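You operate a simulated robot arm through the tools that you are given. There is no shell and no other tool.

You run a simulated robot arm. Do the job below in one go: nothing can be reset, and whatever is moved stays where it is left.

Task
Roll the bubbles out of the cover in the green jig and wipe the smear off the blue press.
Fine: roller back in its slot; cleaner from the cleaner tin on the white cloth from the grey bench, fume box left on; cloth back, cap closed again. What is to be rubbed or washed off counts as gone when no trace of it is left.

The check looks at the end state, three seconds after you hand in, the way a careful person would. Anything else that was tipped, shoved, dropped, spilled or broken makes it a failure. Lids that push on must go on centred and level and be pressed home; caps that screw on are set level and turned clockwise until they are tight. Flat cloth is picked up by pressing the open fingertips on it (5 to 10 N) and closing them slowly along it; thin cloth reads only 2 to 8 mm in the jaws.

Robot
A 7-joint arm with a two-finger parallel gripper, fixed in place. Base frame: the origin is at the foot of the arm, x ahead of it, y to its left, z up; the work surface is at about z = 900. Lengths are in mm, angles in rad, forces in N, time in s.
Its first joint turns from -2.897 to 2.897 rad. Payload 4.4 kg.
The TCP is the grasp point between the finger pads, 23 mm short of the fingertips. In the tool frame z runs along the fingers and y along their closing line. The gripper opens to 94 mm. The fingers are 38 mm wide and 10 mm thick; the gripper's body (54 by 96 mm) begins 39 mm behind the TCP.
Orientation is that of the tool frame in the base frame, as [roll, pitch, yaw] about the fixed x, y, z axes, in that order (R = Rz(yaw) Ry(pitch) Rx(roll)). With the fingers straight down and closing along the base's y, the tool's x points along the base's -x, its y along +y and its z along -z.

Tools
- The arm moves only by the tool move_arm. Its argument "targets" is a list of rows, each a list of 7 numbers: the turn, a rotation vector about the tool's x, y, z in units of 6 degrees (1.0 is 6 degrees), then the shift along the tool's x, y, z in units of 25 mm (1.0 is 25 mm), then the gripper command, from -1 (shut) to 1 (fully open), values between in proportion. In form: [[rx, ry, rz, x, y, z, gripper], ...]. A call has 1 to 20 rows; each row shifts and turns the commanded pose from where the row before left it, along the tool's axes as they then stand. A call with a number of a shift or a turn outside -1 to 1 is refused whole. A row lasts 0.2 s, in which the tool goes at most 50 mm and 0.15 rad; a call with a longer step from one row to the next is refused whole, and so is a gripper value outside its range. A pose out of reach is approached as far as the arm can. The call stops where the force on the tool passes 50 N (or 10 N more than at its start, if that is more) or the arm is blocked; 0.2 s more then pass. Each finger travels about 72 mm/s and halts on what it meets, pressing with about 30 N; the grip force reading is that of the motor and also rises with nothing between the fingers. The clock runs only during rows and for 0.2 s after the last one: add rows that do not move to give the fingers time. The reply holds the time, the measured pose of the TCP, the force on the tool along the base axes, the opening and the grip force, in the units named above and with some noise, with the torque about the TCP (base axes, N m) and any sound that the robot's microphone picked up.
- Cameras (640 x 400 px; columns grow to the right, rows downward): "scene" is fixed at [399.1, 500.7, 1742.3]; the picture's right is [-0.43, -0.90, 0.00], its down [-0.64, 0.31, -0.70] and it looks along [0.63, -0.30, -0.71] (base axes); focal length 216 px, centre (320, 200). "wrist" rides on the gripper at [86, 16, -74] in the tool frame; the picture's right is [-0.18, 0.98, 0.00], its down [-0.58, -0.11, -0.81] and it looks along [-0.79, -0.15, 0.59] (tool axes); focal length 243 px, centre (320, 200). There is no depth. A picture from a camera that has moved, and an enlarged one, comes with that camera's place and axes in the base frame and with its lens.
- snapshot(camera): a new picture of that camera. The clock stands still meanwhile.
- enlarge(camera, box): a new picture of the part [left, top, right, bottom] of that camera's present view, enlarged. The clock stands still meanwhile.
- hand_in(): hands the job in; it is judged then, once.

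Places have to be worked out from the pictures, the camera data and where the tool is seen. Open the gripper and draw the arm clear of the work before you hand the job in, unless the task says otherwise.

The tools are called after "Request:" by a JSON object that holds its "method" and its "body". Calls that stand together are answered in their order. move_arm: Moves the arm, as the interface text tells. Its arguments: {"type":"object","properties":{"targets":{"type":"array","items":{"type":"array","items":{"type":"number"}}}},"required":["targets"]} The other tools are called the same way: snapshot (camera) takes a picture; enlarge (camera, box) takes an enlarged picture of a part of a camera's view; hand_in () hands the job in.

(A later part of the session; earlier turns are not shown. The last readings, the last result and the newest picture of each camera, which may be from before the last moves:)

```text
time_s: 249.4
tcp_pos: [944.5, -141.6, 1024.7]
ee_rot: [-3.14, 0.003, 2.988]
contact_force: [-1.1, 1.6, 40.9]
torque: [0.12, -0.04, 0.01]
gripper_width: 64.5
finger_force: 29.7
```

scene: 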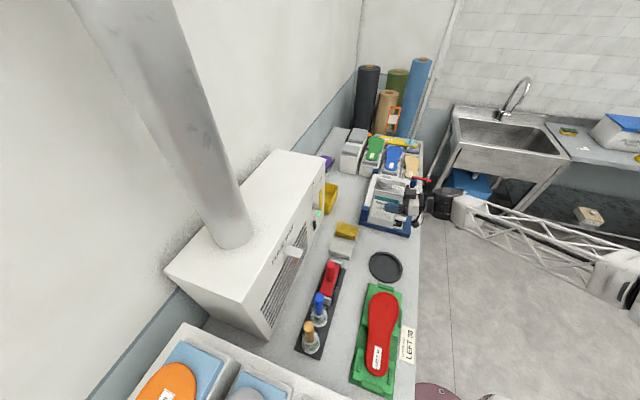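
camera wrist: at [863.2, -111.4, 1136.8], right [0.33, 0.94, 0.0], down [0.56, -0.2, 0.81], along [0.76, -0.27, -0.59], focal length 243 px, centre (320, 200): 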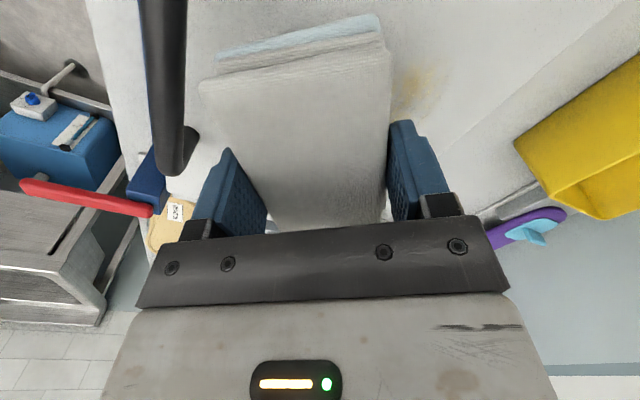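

Contact at TCP≈1029, so the lid top is about z≈998. 40 N is more than needed, so I'll ease off before wiping.

Request:
{"method": "move_arm", "body": {"targets": [[0, 0, 0, 0, 0, -0.06, -1], [0, 0, 0, 0, 0, 0, -1]]}}

Request:
{"method": "move_arm", "body": {"targets": [[0, 0, 0, 0, 0.2, 0, -1], [0, 0, 0, 0, 0.3, 0, -1], [0, 0, 0, 0, 0.3, 0, -1], [0, 0, 0, 0, 0.2, 0, -1], [0, 0, 0, 0, 0, 0, -1]]}}

Request:
{"method": "enlarge", "body": {"camera": "scene", "box": [340, 150, 440, 250]}}

```text
time_s: 250.1
tcp_pos: [944.6, -142.0, 1023.7]
ee_rot: [-3.141, 0.002, 2.985]
contact_force: [10.0, 0.5, 27.3]
torque: [-0.06, -0.45, 0.0]
gripper_width: 64.4
finger_force: 30.4
```

```text
time_s: 251.2
tcp_pos: [948.1, -116.7, 1023.6]
ee_rot: [-3.141, 0.001, 2.987]
contact_force: [-2.1, -4.6, 10.3]
torque: [-0.06, -0.06, -0.08]
gripper_width: 64.3
finger_force: 30.3
```

```text
4.00 times, centred on (390, 200) of scene
camera zoom: at [399.1, 500.7, 1742.3], right [-0.43, -0.9, 0.0], down [-0.64, 0.31, -0.7], along [0.63, -0.3, -0.71], focal length 866 px, centre (40, 200)
```

zoom: 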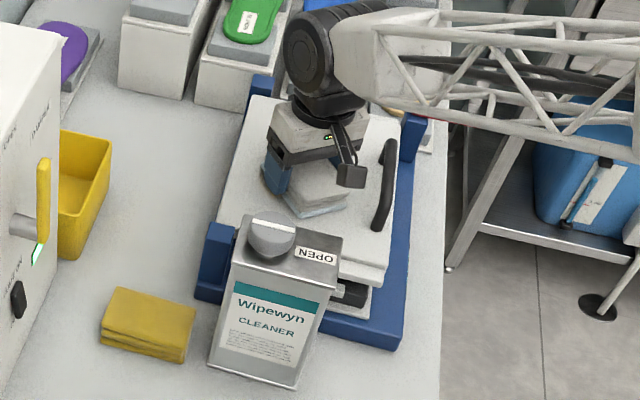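

Pressure is about 10 N. Now I'll wipe outward (radially) toward the far side of the smear and see how far I can reach.

Request:
{"method": "move_arm", "body": {"targets": [[0, 0, 0, -0.3, 0, 0, -1], [0, 0, 0, -0.4, 0, 0, -1], [0, 0, 0, -0.4, 0, 0, -1], [0, 0, 0, -0.3, 0, 0, -1], [0, 0, 0, 0, 0, 0, -1]]}}

Request:
{"method": "move_arm", "body": {"targets": [[0, 0, 0, 0, -0.3, 0, -1], [0, 0, 0, 0, -0.4, 0, -1], [0, 0, 0, 0, -0.4, 0, -1], [0, 0, 0, 0, -0.3, 0, -1], [0, 0, 0, 0, 0, 0, -1]]}}

Request:
{"method": "enlarge", "body": {"camera": "scene", "box": [340, 150, 440, 250]}}

```text
time_s: 252.4
tcp_pos: [983.3, -123.5, 1025.1]
ee_rot: [-3.139, 0.003, 2.987]
contact_force: [0.3, 0.3, 0.0]
torque: [0.0, -0.01, 0.03]
gripper_width: 64.6
finger_force: 29.5
```

```text
time_s: 253.7
tcp_pos: [977.6, -156.7, 1024.2]
ee_rot: [-3.141, 0.002, 2.986]
contact_force: [0.2, 0.5, -0.7]
torque: [-0.03, -0.02, -0.01]
gripper_width: 64.3
finger_force: 29.5
```

```text
4.00 times, centred on (390, 200) of scene
camera zoom: at [399.1, 500.7, 1742.3], right [-0.43, -0.9, 0.0], down [-0.64, 0.31, -0.7], along [0.63, -0.3, -0.71], focal length 866 px, centre (40, 200)
```

zoom: 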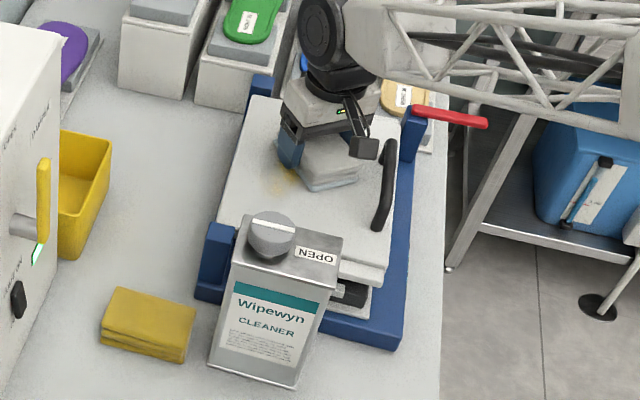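

Reach is fine to r≈991 mm, but the cloth lost contact. I'll press down again to about 10 N.

Request:
{"method": "move_arm", "body": {"targets": [[0, 0, 0, 0, 0, 0.06, -1], [0, 0, 0, 0, 0, 0, -1]]}}

Request:
{"method": "move_arm", "body": {"targets": [[0, 0, 0, 0, 0, 0.04, -1], [0, 0, 0, 0, 0, 0, -1]]}}

Request:
{"method": "move_arm", "body": {"targets": [[0, 0, 0, 0, 0, 0.04, -1], [0, 0, 0, 0, 0, 0, -1]]}}

```text
time_s: 254.2
tcp_pos: [977.8, -157.0, 1025.0]
ee_rot: [-3.14, 0.004, 2.987]
contact_force: [0.5, -2.2, 7.3]
torque: [0.11, 0.37, 0.14]
gripper_width: 64.5
finger_force: 30.2
```

```text
time_s: 254.8
tcp_pos: [978.9, -156.2, 1023.9]
ee_rot: [-3.14, 0.003, 2.988]
contact_force: [-6.0, -0.5, 22.7]
torque: [0.17, 0.53, 0.0]
gripper_width: 64.2
finger_force: 30.2
```

```text
time_s: 255.4
tcp_pos: [978.8, -157.2, 1023.6]
ee_rot: [-3.139, 0.006, 2.987]
contact_force: [8.2, 1.5, 38.5]
torque: [0.17, 0.12, 0.02]
gripper_width: 63.8
finger_force: 29.9
```

Request:
{"method": "move_arm", "body": {"targets": [[0, 0, 0, 0, 0, -0.03, -1], [0, 0, 0, 0, -0.25, 0, -1], [0, 0, 0, 0, -0.25, 0, -1], [0, 0, 0, 0, 0.4, 0, -1], [0, 0, 0, 0, 0.4, 0, -1], [0, 0, 0, 0, 0.4, 0, -1], [0, 0, 0, 0, 0.4, 0, -1], [0, 0, 0, 0, 0.4, 0, -1], [0, 0, 0, 0, 0.4, 0, -1], [0, 0, 0, 0, 0.4, 0, -1], [0, 0, 0, 0, 0.3, 0, -1]]}}

Request:
{"method": "enlarge", "body": {"camera": "scene", "box": [340, 150, 440, 250]}}

Request:
{"method": "snapshot", "body": {"camera": "wrist"}}

```text
time_s: 257.9
tcp_pos: [987.3, -92.0, 1021.7]
ee_rot: [-3.14, 0.001, 2.986]
contact_force: [0.2, -14.7, 35.2]
torque: [-0.34, -0.03, 0.08]
gripper_width: 64.3
finger_force: 30.7
```

```text
4.00 times, centred on (390, 200) of scene
camera zoom: at [399.1, 500.7, 1742.3], right [-0.43, -0.9, 0.0], down [-0.64, 0.31, -0.7], along [0.63, -0.3, -0.71], focal length 866 px, centre (40, 200)
```

zoom: 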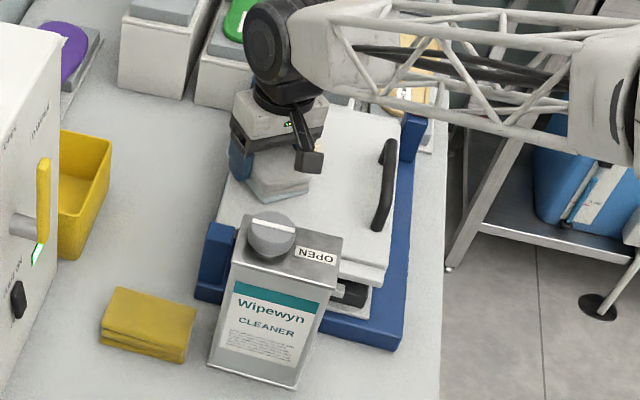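

```text
taken
camera wrist: at [905.8, -62.1, 1095.8], right [0.33, 0.94, 0.0], down [0.56, -0.2, 0.81], along [0.76, -0.27, -0.59], focal length 243 px, centre (320, 200)
```

wrist: 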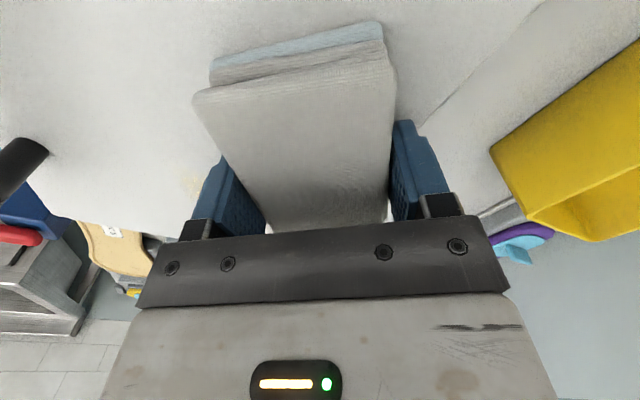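

Nearly all gone; only a faint yellow trace remains at about (990, -178). I'm wiping back over that spot several times.

Request:
{"method": "move_arm", "body": {"targets": [[0, 0, 0, 0, 0, -0.02, -1], [0, 0, 0, 0, -0.4, 0, -1], [0, 0, 0, 0, -0.4, 0, -1], [0, 0, 0, 0, -0.4, 0, -1], [0, 0, 0, 0, -0.4, 0, -1], [0, 0, 0, 0, -0.4, 0, -1], [0, 0, 0, 0, -0.4, 0, -1], [0, 0, 0, 0, -0.4, 0, -1], [0, 0, 0, 0, -0.2, 0, -1]]}}

Request:
{"method": "move_arm", "body": {"targets": [[0, 0, 0, -0.3, 0, 0, -1], [0, 0, 0, -0.3, 0, 0, -1], [0, 0, 0, 0.3, 0, 0, -1], [0, 0, 0, 0.3, 0, 0, -1], [0, 0, 0, 0.3, 0, 0, -1], [0, 0, 0, -0.3, 0, 0, -1], [0, 0, 0, -0.3, 0, 0, -1], [0, 0, 0, -0.3, 0, 0, -1]]}}

Request:
{"method": "enlarge", "body": {"camera": "scene", "box": [340, 150, 440, 250]}}

```text
time_s: 259.9
tcp_pos: [976.5, -166.2, 1021.8]
ee_rot: [-3.141, 0.002, 2.988]
contact_force: [-0.5, 2.2, 5.6]
torque: [0.1, -0.01, 0.03]
gripper_width: 64.5
finger_force: 30.4
```

```text
time_s: 261.6
tcp_pos: [991.9, -168.4, 1023.4]
ee_rot: [-3.141, 0.002, 2.988]
contact_force: [-0.4, -0.4, -0.2]
torque: [-0.01, 0.01, 0.0]
gripper_width: 64.5
finger_force: 30.0
```

```text
4.00 times, centred on (390, 200) of scene
camera zoom: at [399.1, 500.7, 1742.3], right [-0.43, -0.9, 0.0], down [-0.64, 0.31, -0.7], along [0.63, -0.3, -0.71], focal length 866 px, centre (40, 200)
```

zoom: 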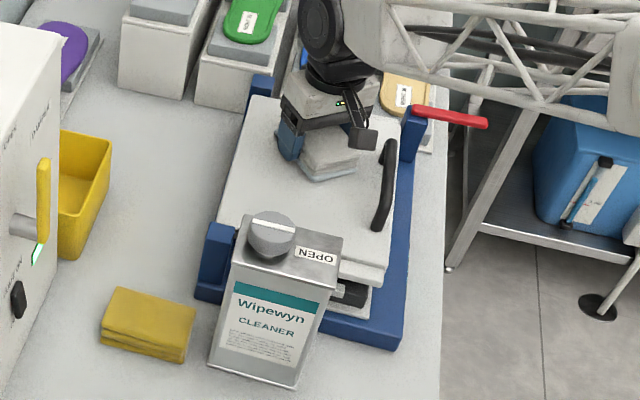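

Contact was lost at the far end. I'll press again here and make short strokes across the spot.

Request:
{"method": "move_arm", "body": {"targets": [[0, 0, 0, 0.3, 0, 0.06, -1], [0, 0, 0, 0, 0, 0, -1]]}}

Request:
{"method": "move_arm", "body": {"targets": [[0, 0, 0, 0, 0, 0.05, -1], [0, 0, 0, 0, 0, 0, -1]]}}

```text
time_s: 262.2
tcp_pos: [984.8, -167.1, 1021.8]
ee_rot: [-3.14, 0.003, 2.987]
contact_force: [3.2, -0.2, 7.4]
torque: [0.11, 0.34, -0.02]
gripper_width: 64.3
finger_force: 29.6
```

```text
time_s: 262.9
tcp_pos: [984.4, -167.5, 1022.3]
ee_rot: [-3.14, 0.004, 2.988]
contact_force: [-2.8, 2.3, 23.6]
torque: [0.21, 0.46, 0.05]
gripper_width: 64.3
finger_force: 29.8
```

Request:
{"method": "move_arm", "body": {"targets": [[0, 0, 0, 0, -0.25, 0, -1], [0, 0, 0, 0, -0.2, 0, -1], [0, 0, 0, 0, 0.3, 0, -1], [0, 0, 0, 0, 0.3, 0, -1], [0, 0, 0, 0, 0.3, 0, -1], [0, 0, 0, 0, 0.3, 0, -1], [0, 0, 0, 0, -0.3, 0, -1], [0, 0, 0, 0, -0.3, 0, -1], [0, 0, 0, 0, -0.3, 0, -1], [0, 0, 0, 0, -0.3, 0, -1]]}}

Request:
{"method": "move_arm", "body": {"targets": [[0, 0, 0, 0.3, 0, 0, -1], [0, 0, 0, 0.3, 0, 0, -1], [0, 0, 0, 0, 0.3, 0, -1], [0, 0, 0, 0, 0.3, 0, -1], [0, 0, 0, 0, 0.3, 0, -1], [0, 0, 0, 0, 0.3, 0, -1], [0, 0, 0, 0, 0.3, 0, -1], [0, 0, 0, 0, 0.3, 0, -1], [0, 0, 0, 0, 0.3, 0, -1], [0, 0, 0, 0, 0.3, 0, -1], [0, 0, 0, 0, 0.3, 0, -1], [0, 0, 0, 0, 0.3, 0, -1]]}}

Request:
{"method": "enlarge", "body": {"camera": "scene", "box": [340, 150, 440, 250]}}

Request:
{"method": "snapshot", "body": {"camera": "wrist"}}

```text
time_s: 264.8
tcp_pos: [985.3, -165.8, 1020.2]
ee_rot: [-3.14, 0.003, 2.988]
contact_force: [-0.6, -0.1, 1.4]
torque: [0.0, 0.08, 0.0]
gripper_width: 64.1
finger_force: 30.2
stopped in row 9: the force on the tool passed its limit at 55 N (the readings are from after the stop); the commanded pose is now the measured one
```

```text
time_s: 267.4
tcp_pos: [981.6, -90.5, 1021.2]
ee_rot: [-3.14, 0.003, 2.988]
contact_force: [-0.1, -8.5, 14.1]
torque: [0.07, 0.06, 0.01]
gripper_width: 64.2
finger_force: 30.3
```

```text
4.00 times, centred on (390, 200) of scene
camera zoom: at [399.1, 500.7, 1742.3], right [-0.43, -0.9, 0.0], down [-0.64, 0.31, -0.7], along [0.63, -0.3, -0.71], focal length 866 px, centre (40, 200)
```

zoom: 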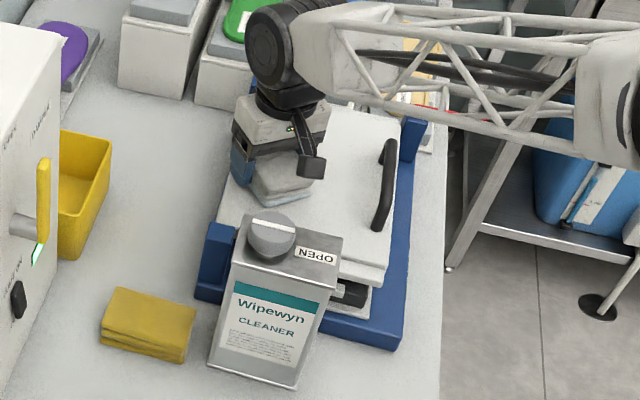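

```text
taken
camera wrist: at [899.4, -60.6, 1094.1], right [0.33, 0.94, 0.0], down [0.56, -0.2, 0.81], along [0.76, -0.27, -0.59], focal length 243 px, centre (320, 200)
```

wrist: 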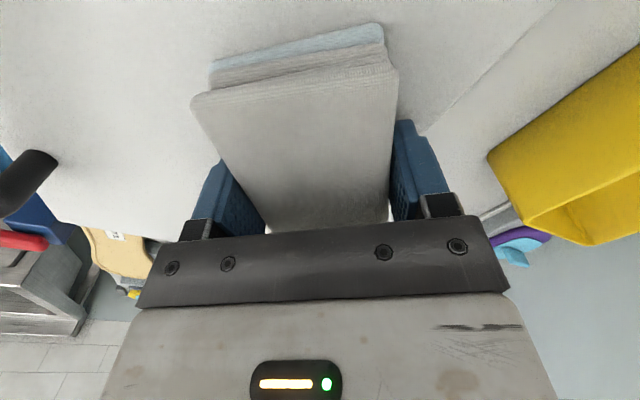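

I'm lifting off and drawing away so both cameras can inspect the lid.

Request:
{"method": "move_arm", "body": {"targets": [[0, 0, 0, 0, 0, -0.4, -1], [0, 0, 0, 0, 0, -0.9, -1], [0, 0, 0, 0, 0, -0.9, -1], [0, 0, 0, 0, 0, -0.9, -1], [0, 0, 0, 0, 0, -0.9, -1], [0, 0, 0, 0, 0, -0.9, -1], [0, 0, 0, 0, 0, -0.9, -1], [0, 0, 0, 0, 0, -0.9, -1], [0, 0, 0, 0.9, 0, 0, -1], [0, 0, 0, 0.9, 0, 0, -1], [0, 0, 0, 0.9, 0, 0, -1], [0, 0, 0, 0.9, 0, 0, -1], [0, 0, 0, 0.9, 0, 0, -1], [0, 0, 0, 0.9, 0, 0, -1], [0, 0, 0, 0.9, 0, 0, -1], [0, 0, 0, 0.9, 0, 0, -1], [0, 0, 0, 0.9, 0, 0, -1], [0, 0, 0, 0, 0, 0, -1]]}}

Request:
{"method": "snapshot", "body": {"camera": "wrist"}}

Request:
{"method": "enlarge", "body": {"camera": "scene", "box": [360, 165, 430, 225]}}

```text
time_s: 271.2
tcp_pos: [780.9, -60.6, 1187.0]
ee_rot: [-3.139, 0.003, 2.988]
contact_force: [-0.8, 0.5, 0.7]
torque: [0.04, 0.0, -0.01]
gripper_width: 64.4
finger_force: 30.5
```

```text
taken
camera wrist: at [698.3, -30.5, 1261.5], right [0.33, 0.94, 0.0], down [0.56, -0.2, 0.81], along [0.76, -0.27, -0.59], focal length 243 px, centre (320, 200)
```

wrist: 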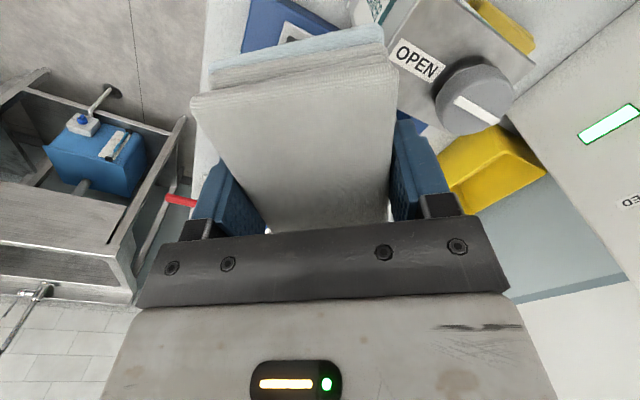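

```text
6.67 times, centred on (395, 195) of scene
camera zoom: at [399.1, 500.7, 1742.3], right [-0.43, -0.9, 0.0], down [-0.64, 0.31, -0.7], along [0.63, -0.3, -0.71], focal length 1443 px, centre (-180, 233)
```

zoom: 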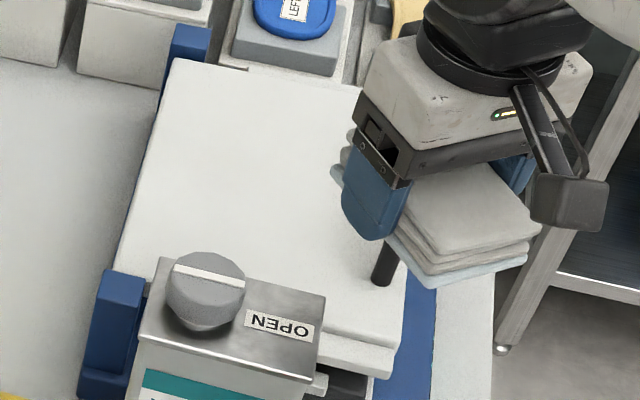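

The lid looks clean. I'll zoom right in on where the smear was.

Request:
{"method": "enlarge", "body": {"camera": "scene", "box": [370, 175, 402, 205]}}

```text
13.33 times, centred on (386, 190) of scene
camera zoom: at [399.1, 500.7, 1742.3], right [-0.43, -0.9, 0.0], down [-0.64, 0.31, -0.7], along [0.63, -0.3, -0.71], focal length 2886 px, centre (-560, 333)
```

zoom: 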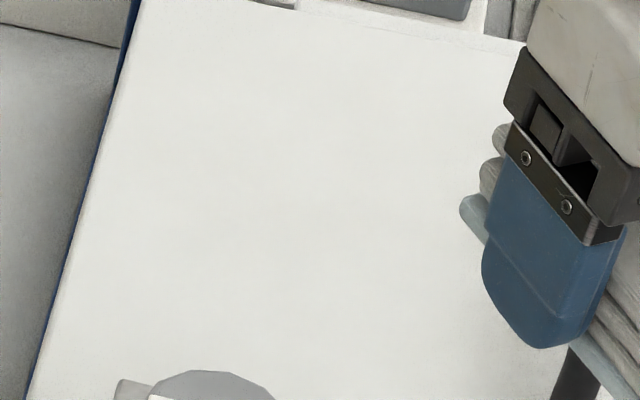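

The smear area is clean. Now I'll take the cloth back: over the tin at height, then turn to the original heading.

Request:
{"method": "move_arm", "body": {"targets": [[0, 0, 0, 0.08, 0.976, 0, -1], [0, 0, 0, 0.08, 0.976, 0, -1], [0, 0, 0, 0.08, 0.976, 0, -1], [0, 0, 0, 0.08, 0.976, 0, -1], [0, 0, 0, 0.08, 0.976, 0, -1], [0, 0, 0, 0.08, 0.976, 0, -1], [0, 0, 0, 0.08, 0.976, 0, -1], [0, 0, 0, 0.08, 0.976, 0, -1], [0, 0, 0, 0.08, 0.976, 0, -1], [0, 0, 0, 0.08, 0.976, 0, -1], [0, 0, 0, 0, 0, 0, -1]]}}

Request:
{"method": "move_arm", "body": {"targets": [[0, 0, -0.89, 0, 0, 0, -1], [0, 0, -0.89, 0, 0, 0, -1], [0, 0, -0.89, 0, 0, 0, -1], [0, 0, -0.89, 0, 0, 0, -1], [0, 0, -0.89, 0, 0, 0, -1], [0, 0, -0.89, 0, 0, 0, -1], [0, 0, -0.89, 0, 0, 0, -1], [0, 0, -0.89, 0, 0, 0, -1], [0, 0, -0.89, 0, 0, 0, -1], [0, 0, -0.89, 0, 0, 0, -1], [0, 0, 0, 0, 0, 0, -1]]}}

Request:
{"method": "enlarge", "body": {"camera": "scene", "box": [360, 155, 430, 225]}}

```text
time_s: 273.6
tcp_pos: [798.8, 185.6, 1185.4]
ee_rot: [-3.139, 0.005, 2.988]
contact_force: [-0.7, 0.0, -0.6]
torque: [-0.02, -0.01, 0.0]
gripper_width: 64.1
finger_force: 29.9
```

```text
time_s: 276.0
tcp_pos: [798.9, 186.9, 1186.3]
ee_rot: [-3.137, 0.002, -2.361]
contact_force: [-0.2, -0.1, -0.5]
torque: [-0.01, -0.01, 0.01]
gripper_width: 64.3
finger_force: 29.8
```

```text
5.71 times, centred on (395, 190) of scene
camera zoom: at [399.1, 500.7, 1742.3], right [-0.43, -0.9, 0.0], down [-0.64, 0.31, -0.7], along [0.63, -0.3, -0.71], focal length 1237 px, centre (-109, 257)
```

zoom: 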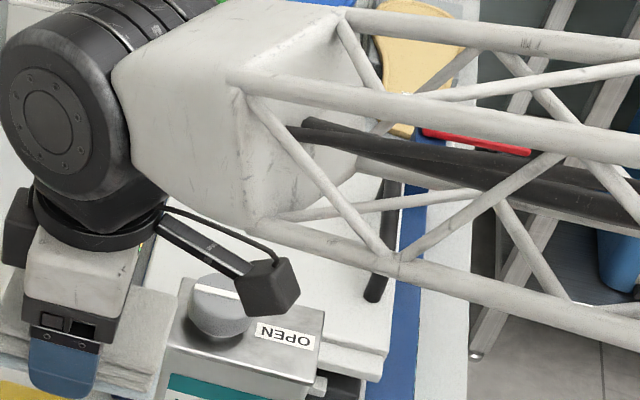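

Request:
{"method": "move_arm", "body": {"targets": [[0, 0, 0, -0.52, -0.16, 0, -1], [0, 0, 0, -0.53, -0.16, 0, -1], [0, 0, 0, 0, 0, 0.9, -1], [0, 0, 0, 0, 0, 0.9, -1], [0, 0, 0, 0, 0, 0.9, -1], [0, 0, 0, 0, 0, 0.9, -1], [0, 0, 0, 0, 0, 0.9, -1], [0, 0, 0, 0, 0, 0.9, -1], [0, 0, 0, 0, 0, 0.9, -1], [0, 0, 0, 0, 0, 0.9, -1], [0, 0, 0, 0, 0, 0, -1], [0, 0, 0, 0, 0, 0, -1]]}}

Request:
{"method": "snapshot", "body": {"camera": "wrist"}}

Request:
{"method": "enlarge", "body": {"camera": "scene", "box": [290, 190, 390, 280]}}

```text
time_s: 278.6
tcp_pos: [822.7, 200.1, 1005.6]
ee_rot: [-3.138, 0.001, -2.362]
contact_force: [0.3, 0.0, -0.1]
torque: [0.02, 0.01, 0.03]
gripper_width: 64.4
finger_force: 30.3
```

```text
taken
camera wrist: at [751.0, 150.1, 1079.5], right [-0.56, 0.83, 0.0], down [0.49, 0.33, 0.81], along [0.67, 0.45, -0.59], focal length 243 px, centre (320, 200)
```

wrist: 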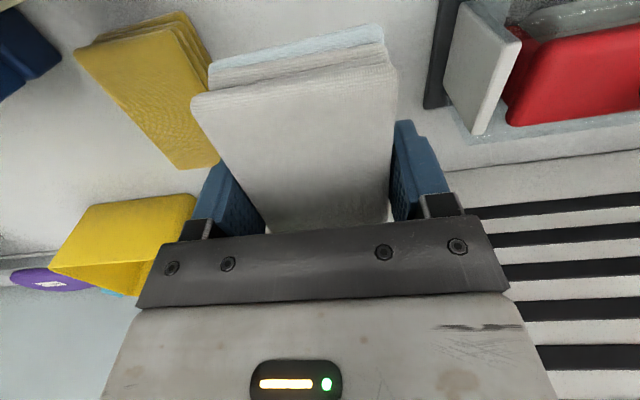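

```text
4.44 times, centred on (340, 235) of scene
camera zoom: at [399.1, 500.7, 1742.3], right [-0.43, -0.9, 0.0], down [-0.64, 0.31, -0.7], along [0.63, -0.3, -0.71], focal length 962 px, centre (231, 44)
```

zoom: 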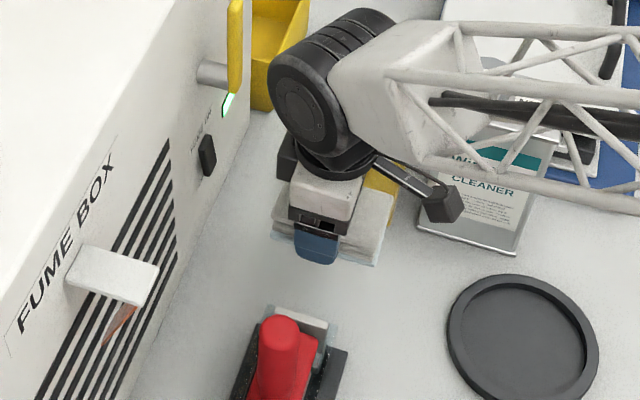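

Request:
{"method": "move_arm", "body": {"targets": [[0, 0, 0, 0, 0, 0.7, -1], [0, 0, 0, 0, 0, 0.7, -1], [0, 0, 0, 0, 0, 0.7, -1], [0, 0, 0, 0, 0, 0.5, -1], [0, 0, 0, 0, 0, 0.3, -1], [0, 0, 0, 0, 0, 0, -1]]}}

Request:
{"method": "move_arm", "body": {"targets": [[0, 0, 0, 0, 0, 0.12, -1], [0, 0, 0, 0, 0, 0, -1]]}}

Request:
{"method": "move_arm", "body": {"targets": [[0, 0, 0, 0, 0, 0.06, -1], [0, 0, 0, 0, 0, 0, -1]]}}

```text
time_s: 280.0
tcp_pos: [822.9, 196.8, 932.6]
ee_rot: [-3.138, 0.001, -2.363]
contact_force: [0.9, 0.7, -1.0]
torque: [-0.01, 0.0, -0.02]
gripper_width: 64.3
finger_force: 29.5
```

```text
time_s: 280.6
tcp_pos: [823.0, 197.4, 931.4]
ee_rot: [-3.138, -0.001, -2.364]
contact_force: [-0.3, 0.3, -1.2]
torque: [0.01, -0.01, -0.01]
gripper_width: 64.2
finger_force: 29.8
```

```text
time_s: 281.2
tcp_pos: [823.4, 198.5, 929.3]
ee_rot: [-3.138, 0.0, -2.363]
contact_force: [-0.7, 0.2, -0.6]
torque: [-0.02, 0.01, 0.01]
gripper_width: 64.2
finger_force: 30.3
```

Request:
{"method": "move_arm", "body": {"targets": [[0, 0, 0, 0, 0, 0.06, -1], [0, 0, 0, 0, 0, 0, -1]]}}

Request:
{"method": "move_arm", "body": {"targets": [[0, 0, 0, 0, 0, 0.06, -1], [0, 0, 0, 0, 0, 0, -1]]}}

Request:
{"method": "move_arm", "body": {"targets": [[0, 0, 0, 0, 0, 0.05, -1], [0, 0, 0, 0, 0, 0, -1]]}}

```text
time_s: 281.8
tcp_pos: [822.7, 197.3, 927.0]
ee_rot: [-3.138, 0.002, -2.363]
contact_force: [0.5, 0.7, -0.6]
torque: [0.0, -0.01, 0.01]
gripper_width: 64.4
finger_force: 30.2
```

```text
time_s: 282.4
tcp_pos: [822.5, 198.7, 925.8]
ee_rot: [-3.138, 0.001, -2.362]
contact_force: [-0.4, -0.2, 0.2]
torque: [0.0, -0.02, -0.01]
gripper_width: 64.4
finger_force: 29.5
```

```text
time_s: 283.0
tcp_pos: [823.0, 198.2, 925.6]
ee_rot: [-3.139, 0.001, -2.363]
contact_force: [0.3, 0.1, 0.4]
torque: [0.0, 0.0, 0.0]
gripper_width: 64.3
finger_force: 30.4
```

Request:
{"method": "move_arm", "body": {"targets": [[0, 0, 0, 0, 0, 0.04, -1], [0, 0, 0, 0, 0, 0, -1]]}}

Request:
{"method": "move_arm", "body": {"targets": [[0, 0, 0, 0, 0, 0, 0.42], [0, 0, 0, 0, 0, 0, 0.5], [0, 0, 0, 0, 0, 0, 0.6], [0, 0, 0, 0, 0, 0, 0.7], [0, 0, 0, 0, 0, 0, 0.7]]}}

Request:
{"method": "snapshot", "body": {"camera": "wrist"}}

```text
time_s: 283.6
tcp_pos: [822.4, 196.9, 924.2]
ee_rot: [-3.14, 0.002, -2.362]
contact_force: [0.2, 0.4, -1.0]
torque: [0.0, 0.0, 0.0]
gripper_width: 64.3
finger_force: 29.9
```

```text
time_s: 284.8
tcp_pos: [823.9, 197.8, 924.2]
ee_rot: [-3.138, 0.0, -2.363]
contact_force: [-0.2, -0.1, 0.9]
torque: [0.02, -0.03, -0.01]
gripper_width: 79.8
finger_force: 0.0
```

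```text
taken
camera wrist: at [750.5, 148.6, 998.6], right [-0.56, 0.83, 0.0], down [0.49, 0.33, 0.81], along [0.67, 0.45, -0.59], focal length 243 px, centre (320, 200)
```

wrist: 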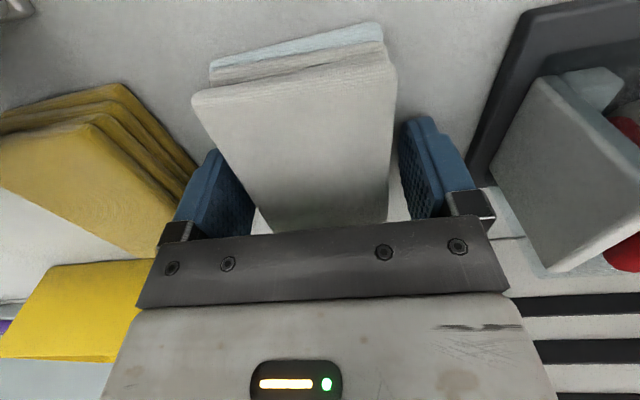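

The cloth is released in its place. I'm lifting straight up and checking it.

Request:
{"method": "move_arm", "body": {"targets": [[0, 0, 0, 0, 0, -0.3, 0.7], [0, 0, 0, 0, 0, -0.6, 0.7], [0, 0, 0, 0, 0, -0.9, 0.7], [0, 0, 0, 0, 0, -0.95, 0.7], [0, 0, 0, 0, 0, -0.95, 0.7], [0, 0, 0, 0, 0, -0.95, 0.7], [0, 0, 0, 0, 0, -0.95, 0.7], [0, 0, 0, 0, 0, -0.95, 0.7], [0, 0, 0, 0, 0, -0.95, 0.7], [0, 0, 0, 0, 0, -0.95, 0.7], [0, 0, 0, 0, 0, -0.95, 0.7], [0, 0, 0, 0, 0, -0.95, 0.7], [0, 0, 0, 0, 0, -0.6, 0.7], [0, 0, 0, 0, 0, 0, 0.7]]}}

Request:
{"method": "enlarge", "body": {"camera": "scene", "box": [300, 200, 400, 280]}}

Request:
{"method": "enlarge", "body": {"camera": "scene", "box": [360, 160, 430, 225]}}

```text
time_s: 287.8
tcp_pos: [822.8, 198.3, 1197.7]
ee_rot: [-3.14, 0.002, -2.364]
contact_force: [0.5, 0.6, 0.0]
torque: [0.02, 0.0, -0.01]
gripper_width: 80.2
finger_force: 0.0
```

```text
5.00 times, centred on (350, 240) of scene
camera zoom: at [399.1, 500.7, 1742.3], right [-0.43, -0.9, 0.0], down [-0.64, 0.31, -0.7], along [0.63, -0.3, -0.71], focal length 1082 px, centre (170, 0)
```

zoom: 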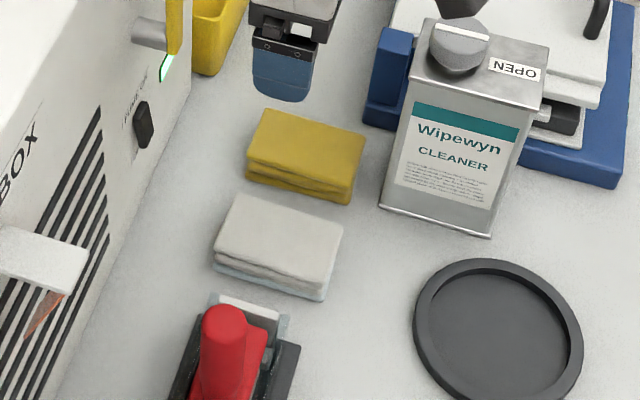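

```text
6.15 times, centred on (395, 192) of scene
camera zoom: at [399.1, 500.7, 1742.3], right [-0.43, -0.9, 0.0], down [-0.64, 0.31, -0.7], along [0.63, -0.3, -0.71], focal length 1332 px, centre (-142, 246)
```

zoom: 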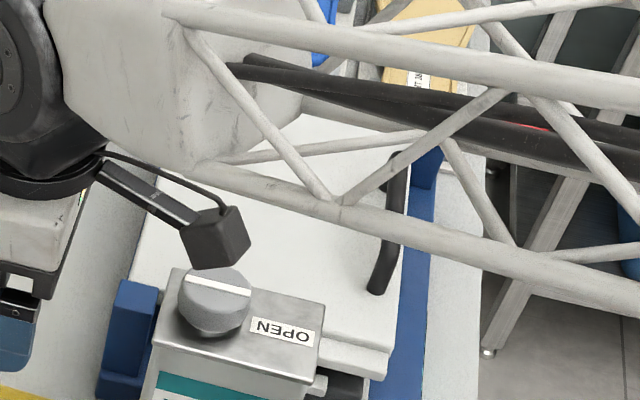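

The cloth lies exactly where it was. Next I'll close the cap, moving above it first to line up.

Request:
{"method": "move_arm", "body": {"targets": [[0, 0, 0, 0.84, -0.914, 0, 0.6], [0, 0, 0, 0.84, -0.914, 0, 0.6], [0, 0, 0, 0.84, -0.914, 0, 0.6], [0, 0, 0, 0.84, -0.914, 0, 0.6], [0, 0, 0, 0.84, -0.914, 0, 0.6], [0, 0, 0, 0, 0, 0, 0.6], [0, 0, 0, 0, 0, 0, 0.6]]}}

Request:
{"method": "enlarge", "body": {"camera": "wrist", "box": [220, 20, 420, 200]}}

Request:
{"method": "snapshot", "body": {"camera": "wrist"}}

```text
time_s: 289.4
tcp_pos: [827.6, 42.6, 1198.2]
ee_rot: [-3.138, 0.003, -2.362]
contact_force: [-0.3, 0.4, -0.4]
torque: [0.02, 0.0, -0.02]
gripper_width: 75.0
finger_force: 0.1
```

```text
2.22 times, centred on (320, 110) of wrist
camera zoom: at [756.3, -6.3, 1273.1], right [-0.56, 0.83, 0.0], down [0.49, 0.33, 0.81], along [0.67, 0.45, -0.59], focal length 539 px, centre (320, 400)
```

zoom: 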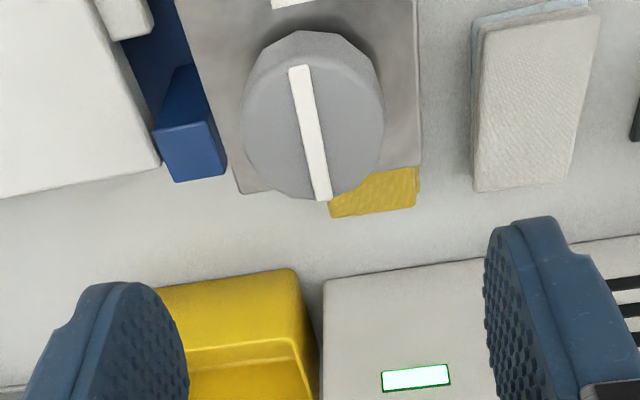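

```text
taken
camera wrist: at [756.3, -6.3, 1273.1], right [-0.56, 0.83, 0.0], down [0.49, 0.33, 0.81], along [0.67, 0.45, -0.59], focal length 243 px, centre (320, 200)
```

wrist: 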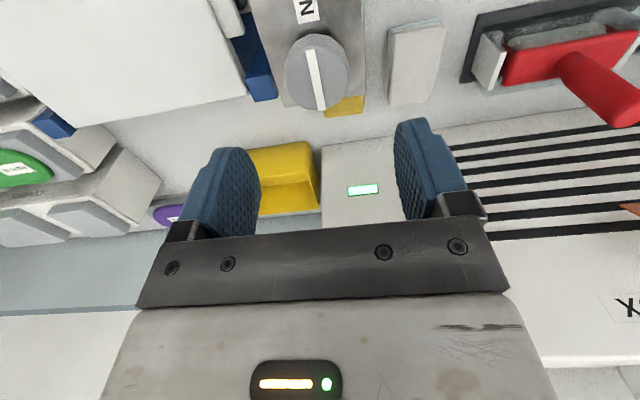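

The cap is about 3 mm to +u and 3 mm to -n of the axis. I'll correct that, descend and grip it.

Request:
{"method": "move_arm", "body": {"targets": [[0, 0, 0, 0.115, -0.125, 0.6, 0.5], [0, 0, 0, 0, 0, 0.7, 0.5], [0, 0, 0, 0, 0, 0.7, 0.5], [0, 0, 0, 0, 0, 0.7, 0.5], [0, 0, 0, 0, 0, 0.6, 0.5], [0, 0, 0, 0, 0, 0.14, 0.5], [0, 0, 0, 0, 0, 0, 0.5]]}}

Request:
{"method": "snapshot", "body": {"camera": "wrist"}}

```text
time_s: 291.0
tcp_pos: [828.2, 38.4, 1112.3]
ee_rot: [-3.138, 0.003, -2.364]
contact_force: [0.5, -0.1, -0.2]
torque: [-0.01, 0.01, -0.01]
gripper_width: 70.5
finger_force: 0.1
```

```text
taken
camera wrist: at [755.7, -11.0, 1186.5], right [-0.56, 0.83, 0.0], down [0.49, 0.33, 0.81], along [0.67, 0.45, -0.59], focal length 243 px, centre (320, 200)
```

wrist: 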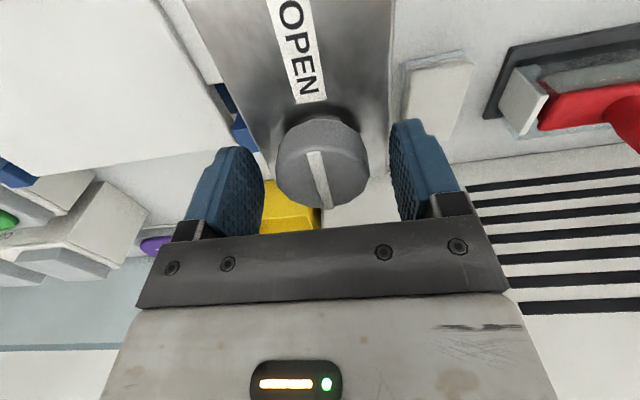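

Well centred. I'm closing on the cap, pressing lightly and starting the clockwise turn.

Request:
{"method": "move_arm", "body": {"targets": [[0, 0, 0, 0, 0, 0, 0.3], [0, 0, 0, 0, 0, 0, 0.15], [0, 0, 0, 0, 0, 0, 0], [0, 0, 0, 0, 0, 0, -0.1], [0, 0, 0, 0, 0, 0, -0.3], [0, 0, 0, 0, 0, 0, -1], [0, 0, 0, 0, 0, 0, -1], [0, 0, 0, 0, 0, 0.05, -1], [0, 0, 0, 0, 0, 0, -1]]}}

Request:
{"method": "move_arm", "body": {"targets": [[0, 0, 0.5, 0, 0, 0, -1], [0, 0, 0.5, 0, 0, 0, -1], [0, 0, 0.5, 0, 0, 0, -1], [0, 0, 0.5, 0, 0, 0, -1]]}}

Request:
{"method": "enlarge", "body": {"camera": "scene", "box": [340, 190, 420, 260]}}

```text
time_s: 293.0
tcp_pos: [828.0, 38.1, 1111.9]
ee_rot: [-3.138, 0.001, -2.362]
contact_force: [-5.3, -0.2, 15.5]
torque: [-0.24, 0.14, -0.03]
gripper_width: 45.1
finger_force: 30.2
```

```text
time_s: 294.0
tcp_pos: [827.6, 39.2, 1112.0]
ee_rot: [-3.137, 0.002, -2.573]
contact_force: [-8.0, 0.1, 24.6]
torque: [0.11, 0.06, 0.02]
gripper_width: 45.1
finger_force: 30.1
```

```text
5.71 times, centred on (380, 225) of scene
camera zoom: at [399.1, 500.7, 1742.3], right [-0.43, -0.9, 0.0], down [-0.64, 0.31, -0.7], along [0.63, -0.3, -0.71], focal length 1237 px, centre (-23, 57)
```

zoom: 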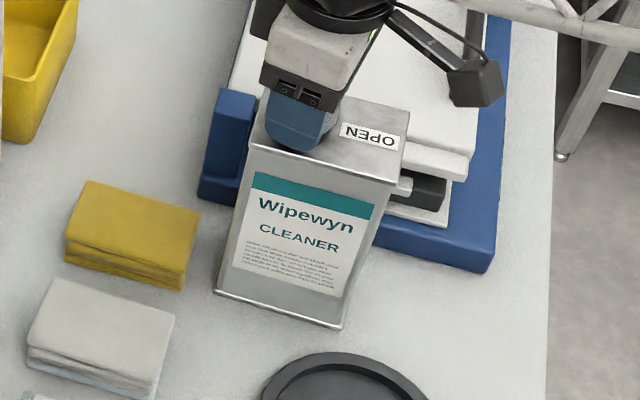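

The tin stays put, so I'm continuing clockwise.

Request:
{"method": "move_arm", "body": {"targets": [[0, 0, 0.5, 0, 0, 0, -1], [0, 0, 0.5, 0, 0, 0, -1], [0, 0, 0.5, 0, 0, 0, -1], [0, 0, 0.5, 0, 0, 0, -1], [0, 0, 0.5, 0, 0, 0, -1], [0, 0, 0.5, 0, 0, 0, -1], [0, 0, 0.5, 0, 0, 0, -1], [0, 0, 0.5, 0, 0, 0, -1]]}}

Request:
{"method": "move_arm", "body": {"targets": [[0, 0, 0.5, 0, 0, 0.01, -1], [0, 0, 0.5, 0, 0, 0, -1], [0, 0, 0.5, 0, 0, 0, -1], [0, 0, 0.5, 0, 0, 0, -1], [0, 0, 0.5, 0, 0, 0, -1], [0, 0, 0.5, 0, 0, 0, -1], [0, 0, 0.5, 0, 0, 0, -1], [0, 0, 0.5, 0, 0, 0, -1]]}}

Request:
{"method": "enlarge", "body": {"camera": "scene", "box": [340, 190, 420, 260]}}

```text
time_s: 295.8
tcp_pos: [828.6, 37.9, 1112.2]
ee_rot: [-3.14, 0.003, -2.99]
contact_force: [2.0, 4.8, 8.5]
torque: [0.1, -0.18, 0.01]
gripper_width: 44.7
finger_force: 29.8
```

```text
time_s: 297.6
tcp_pos: [827.6, 38.4, 1111.0]
ee_rot: [-3.141, 0.003, 2.873]
contact_force: [2.4, 5.4, 8.2]
torque: [0.07, -0.15, 0.01]
gripper_width: 44.9
finger_force: 30.0
```

```text
5.71 times, centred on (380, 225) of scene
camera zoom: at [399.1, 500.7, 1742.3], right [-0.43, -0.9, 0.0], down [-0.64, 0.31, -0.7], along [0.63, -0.3, -0.71], focal length 1237 px, centre (-23, 57)
```

zoom: 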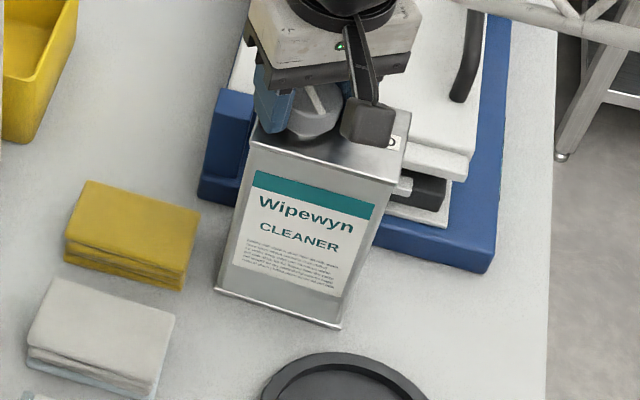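

60° done with the tin still in place. I'm adding a little pressure and turning the remaining 28°.

Request:
{"method": "move_arm", "body": {"targets": [[0, 0, 0, 0, 0, 0.04, -1], [0, 0, 0.5, 0, 0, 0, -1], [0, 0, 0.5, 0, 0, 0, -1], [0, 0, 0.5, 0, 0, 0, -1], [0, 0, 0.5, 0, 0, 0, -1], [0, 0, 0.5, 0, 0, 0, -1], [0, 0, 0.5, 0, 0, 0, -1], [0, 0, 0.5, 0, 0, 0, -1]]}}

Request:
{"method": "move_arm", "body": {"targets": [[0, 0, 0.4, 0, 0, 0, -1], [0, 0, 0.4, 0, 0, 0, -1], [0, 0, 0.4, 0, 0, 0, -1], [0, 0, 0, 0, 0, 0, -1]]}}

Request:
{"method": "enlarge", "body": {"camera": "scene", "box": [340, 190, 420, 260]}}

Request:
{"method": "snapshot", "body": {"camera": "wrist"}}

```text
time_s: 299.4
tcp_pos: [827.6, 38.6, 1111.4]
ee_rot: [3.141, 0.004, 2.506]
contact_force: [1.3, 0.7, 25.4]
torque: [-0.02, -0.04, 0.03]
gripper_width: 44.8
finger_force: 29.8
```

```text
time_s: 300.4
tcp_pos: [829.0, 40.1, 1110.0]
ee_rot: [-3.141, 0.004, 2.379]
contact_force: [0.2, -1.1, 14.1]
torque: [-0.14, -0.16, -0.02]
gripper_width: 44.8
finger_force: 30.0
```

```text
5.71 times, centred on (380, 225) of scene
camera zoom: at [399.1, 500.7, 1742.3], right [-0.43, -0.9, 0.0], down [-0.64, 0.31, -0.7], along [0.63, -0.3, -0.71], focal length 1237 px, centre (-23, 57)
```

zoom: 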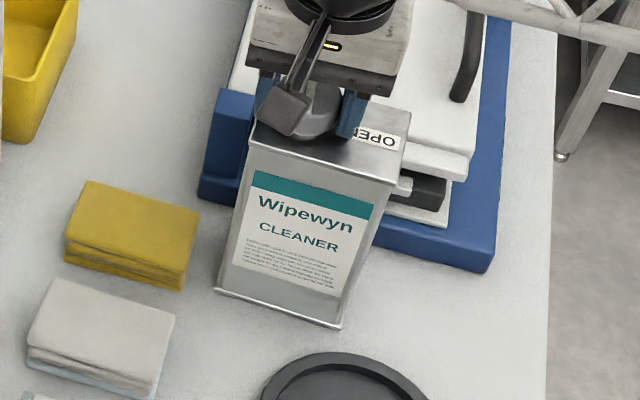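

```text
taken
camera wrist: at [778.1, 110.4, 1184.1], right [0.81, 0.58, 0.0], down [0.34, -0.48, 0.81], along [0.47, -0.66, -0.59], focal length 243 px, centre (320, 200)
```

wrist: 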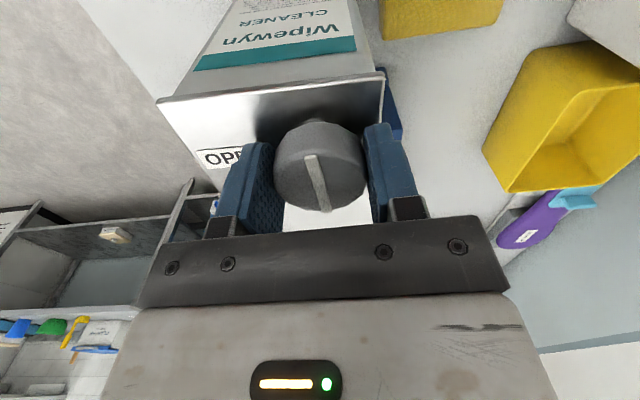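

The cap is back to about its original angle (88.4° turned). I'll try a few degrees more to feel whether it's at the tight stop.

Request:
{"method": "move_arm", "body": {"targets": [[0, 0, 0, 0, 0, 0.03, -1], [0, 0, 0.3, 0, 0, 0, -1], [0, 0, 0.3, 0, 0, 0, -1], [0, 0, 0, 0, 0, 0, -1]]}}

Request:
{"method": "enlarge", "body": {"camera": "scene", "box": [340, 190, 420, 260]}}

Request:
{"method": "snapshot", "body": {"camera": "wrist"}}

```text
time_s: 301.4
tcp_pos: [829.4, 38.6, 1110.6]
ee_rot: [-3.142, 0.003, 2.318]
contact_force: [-1.0, 0.4, 23.6]
torque: [-0.04, -0.02, 0.01]
gripper_width: 45.2
finger_force: 30.3
```

```text
5.71 times, centred on (380, 225) of scene
camera zoom: at [399.1, 500.7, 1742.3], right [-0.43, -0.9, 0.0], down [-0.64, 0.31, -0.7], along [0.63, -0.3, -0.71], focal length 1237 px, centre (-23, 57)
```

zoom: 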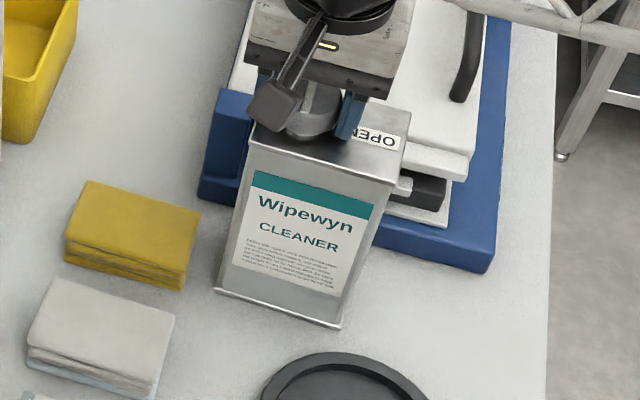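

```text
taken
camera wrist: at [782.6, 113.5, 1184.0], right [0.85, 0.53, 0.0], down [0.31, -0.5, 0.81], along [0.43, -0.68, -0.59], focal length 243 px, centre (320, 200)
```

wrist: 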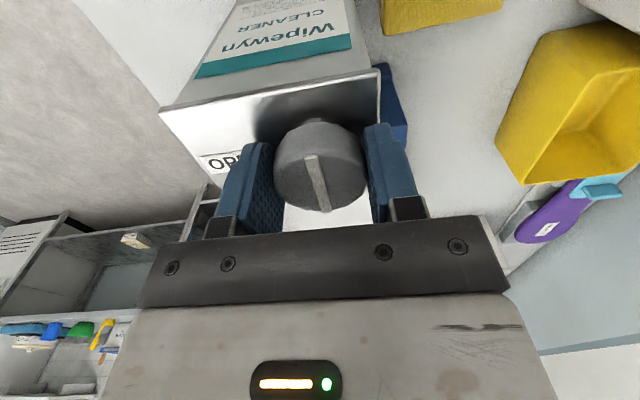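

Request:
{"method": "move_arm", "body": {"targets": [[0, 0, 0.3, 0, 0, 0, -1], [0, 0, 0.3, 0, 0, 0, -1], [0, 0, 0, 0, 0, 0, -1]]}}

Request:
{"method": "enlarge", "body": {"camera": "scene", "box": [360, 195, 400, 225]}}

Request:
{"method": "enlarge", "body": {"camera": "scene", "box": [340, 190, 420, 260]}}

```text
time_s: 302.2
tcp_pos: [828.6, 38.1, 1109.5]
ee_rot: [3.141, 0.001, 2.256]
contact_force: [5.0, 2.4, 10.8]
torque: [0.07, -0.12, 0.09]
gripper_width: 44.8
finger_force: 29.7
```

```text
13.33 times, centred on (380, 210) of scene
camera zoom: at [399.1, 500.7, 1742.3], right [-0.43, -0.9, 0.0], down [-0.64, 0.31, -0.7], along [0.63, -0.3, -0.71], focal length 2886 px, centre (-480, 67)
```

zoom: 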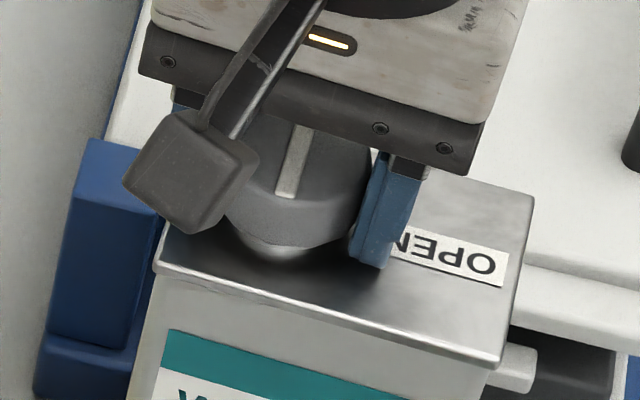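

```text
5.71 times, centred on (380, 225) of scene
camera zoom: at [399.1, 500.7, 1742.3], right [-0.43, -0.9, 0.0], down [-0.64, 0.31, -0.7], along [0.63, -0.3, -0.71], focal length 1237 px, centre (-23, 57)
```

zoom: 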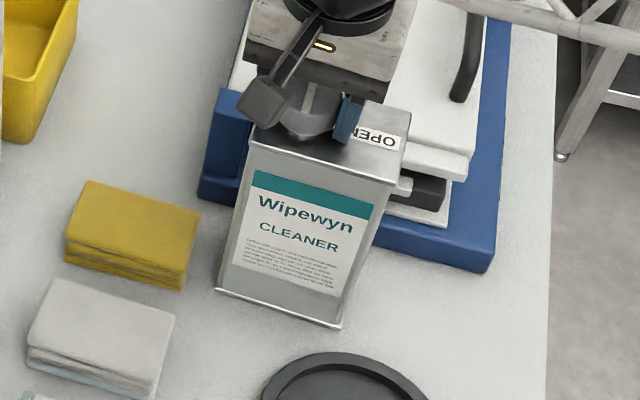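

Torque is starting to rise (0.09 Nm) and the bar is within a couple of degrees of its original line. A little more to bring it tight.

Request:
{"method": "move_arm", "body": {"targets": [[0, 0, 0, 0, 0, 0.03, -1], [0, 0, 0.3, 0, 0, 0, -1], [0, 0, 0.3, 0, 0, 0, -1], [0, 0, 0, 0, 0, 0, -1]]}}

Request:
{"method": "enlarge", "body": {"camera": "scene", "box": [340, 190, 420, 260]}}

Request:
{"method": "snapshot", "body": {"camera": "wrist"}}

```text
time_s: 303.2
tcp_pos: [828.8, 38.5, 1107.0]
ee_rot: [3.138, 0.004, 2.191]
contact_force: [0.8, 2.6, 11.5]
torque: [0.02, -0.01, 0.14]
gripper_width: 44.8
finger_force: 30.2
```

```text
5.71 times, centred on (380, 225) of scene
camera zoom: at [399.1, 500.7, 1742.3], right [-0.43, -0.9, 0.0], down [-0.64, 0.31, -0.7], along [0.63, -0.3, -0.71], focal length 1237 px, centre (-23, 57)
```

zoom: 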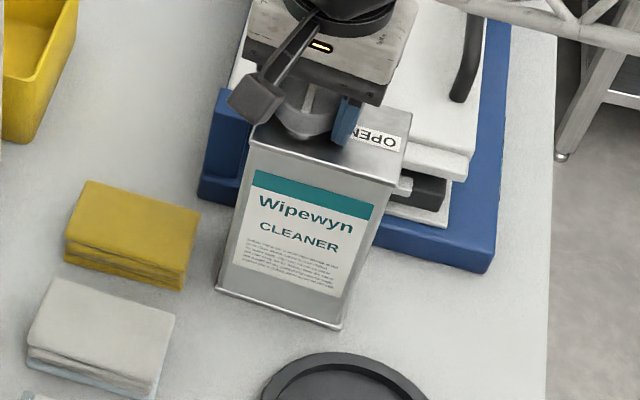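

```text
taken
camera wrist: at [792.0, 118.6, 1182.0], right [0.91, 0.42, 0.0], down [0.25, -0.54, 0.81], along [0.34, -0.73, -0.59], focal length 243 px, centre (320, 200)
```

wrist: 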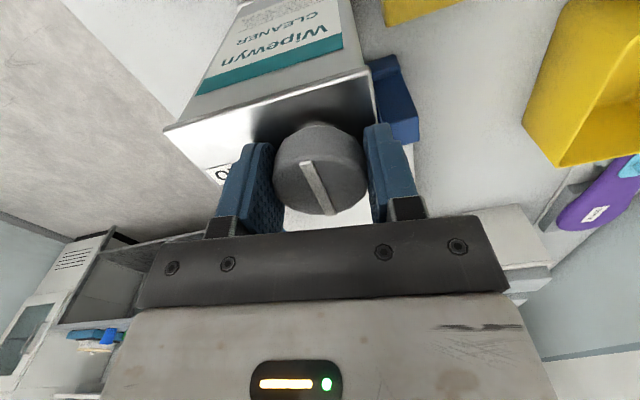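

The bar no longer follows the jaws and torque is 0.14 Nm: the cap has reached its stop and the jaws are slipping on it. It's tight, so I'm releasing and rising to inspect.

Request:
{"method": "move_arm", "body": {"targets": [[0, 0, 0, 0, 0, -0.05, -1], [0, 0, 0, 0, 0, 0, -0.3], [0, 0, 0, 0, 0, 0, 0.2], [0, 0, 0, 0, 0, 0, 0.5], [0, 0, 0, 0, 0, 0, 0.5], [0, 0, 0, 0, 0, -0.6, 0.5], [0, 0, 0, 0, 0, -0.8, 0.5], [0, 0, 0, 0, 0, -0.8, 0.5], [0, 0, 0, 0, 0, -0.8, 0.5], [0, 0, 0, 0, 0, -0.8, 0.5], [0, 0, 0, 0, 0, 0, 0.5]]}}

Request:
{"method": "enlarge", "body": {"camera": "scene", "box": [360, 195, 400, 225]}}

Request:
{"method": "enlarge", "body": {"camera": "scene", "box": [320, 170, 430, 270]}}

Request:
{"method": "enlarge", "body": {"camera": "wrist", "box": [220, 20, 420, 200]}}

```text
time_s: 305.6
tcp_pos: [827.8, 40.2, 1205.4]
ee_rot: [3.139, 0.004, 2.193]
contact_force: [0.4, 1.0, -0.8]
torque: [0.01, -0.04, 0.0]
gripper_width: 70.4
finger_force: 0.0
```

```text
13.33 times, centred on (380, 210) of scene
camera zoom: at [399.1, 500.7, 1742.3], right [-0.43, -0.9, 0.0], down [-0.64, 0.31, -0.7], along [0.63, -0.3, -0.71], focal length 2886 px, centre (-480, 67)
```

zoom: 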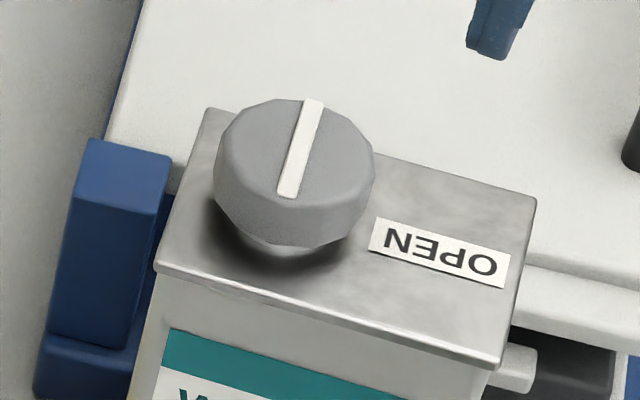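

```text
4.00 times, centred on (375, 220) of scene
camera zoom: at [399.1, 500.7, 1742.3], right [-0.43, -0.9, 0.0], down [-0.64, 0.31, -0.7], along [0.63, -0.3, -0.71], focal length 866 px, centre (100, 120)
```

zoom: 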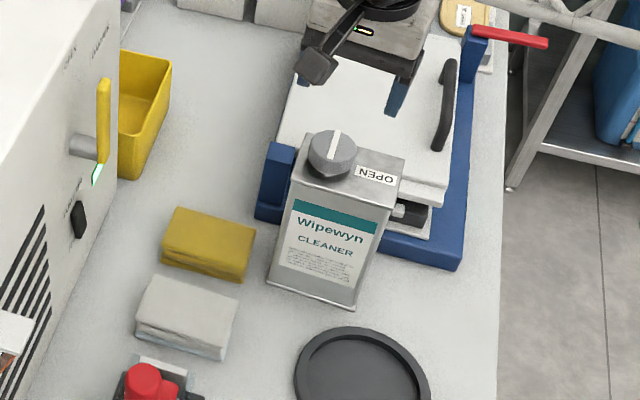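

```text
2.22 times, centred on (320, 110) of wrist
camera zoom: at [790.9, 118.6, 1278.9], right [0.91, 0.42, 0.0], down [0.25, -0.53, 0.81], along [0.34, -0.73, -0.59], focal length 539 px, centre (320, 400)
```

zoom: 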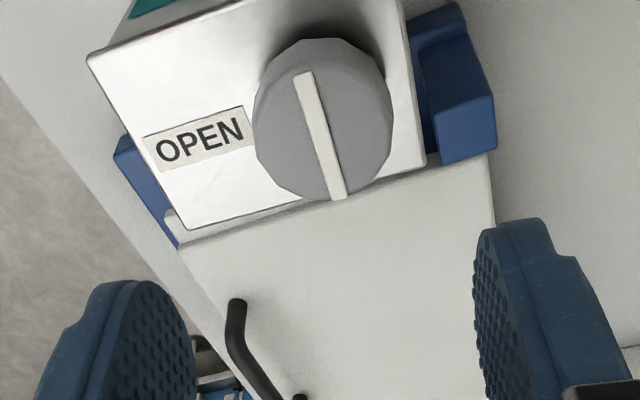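

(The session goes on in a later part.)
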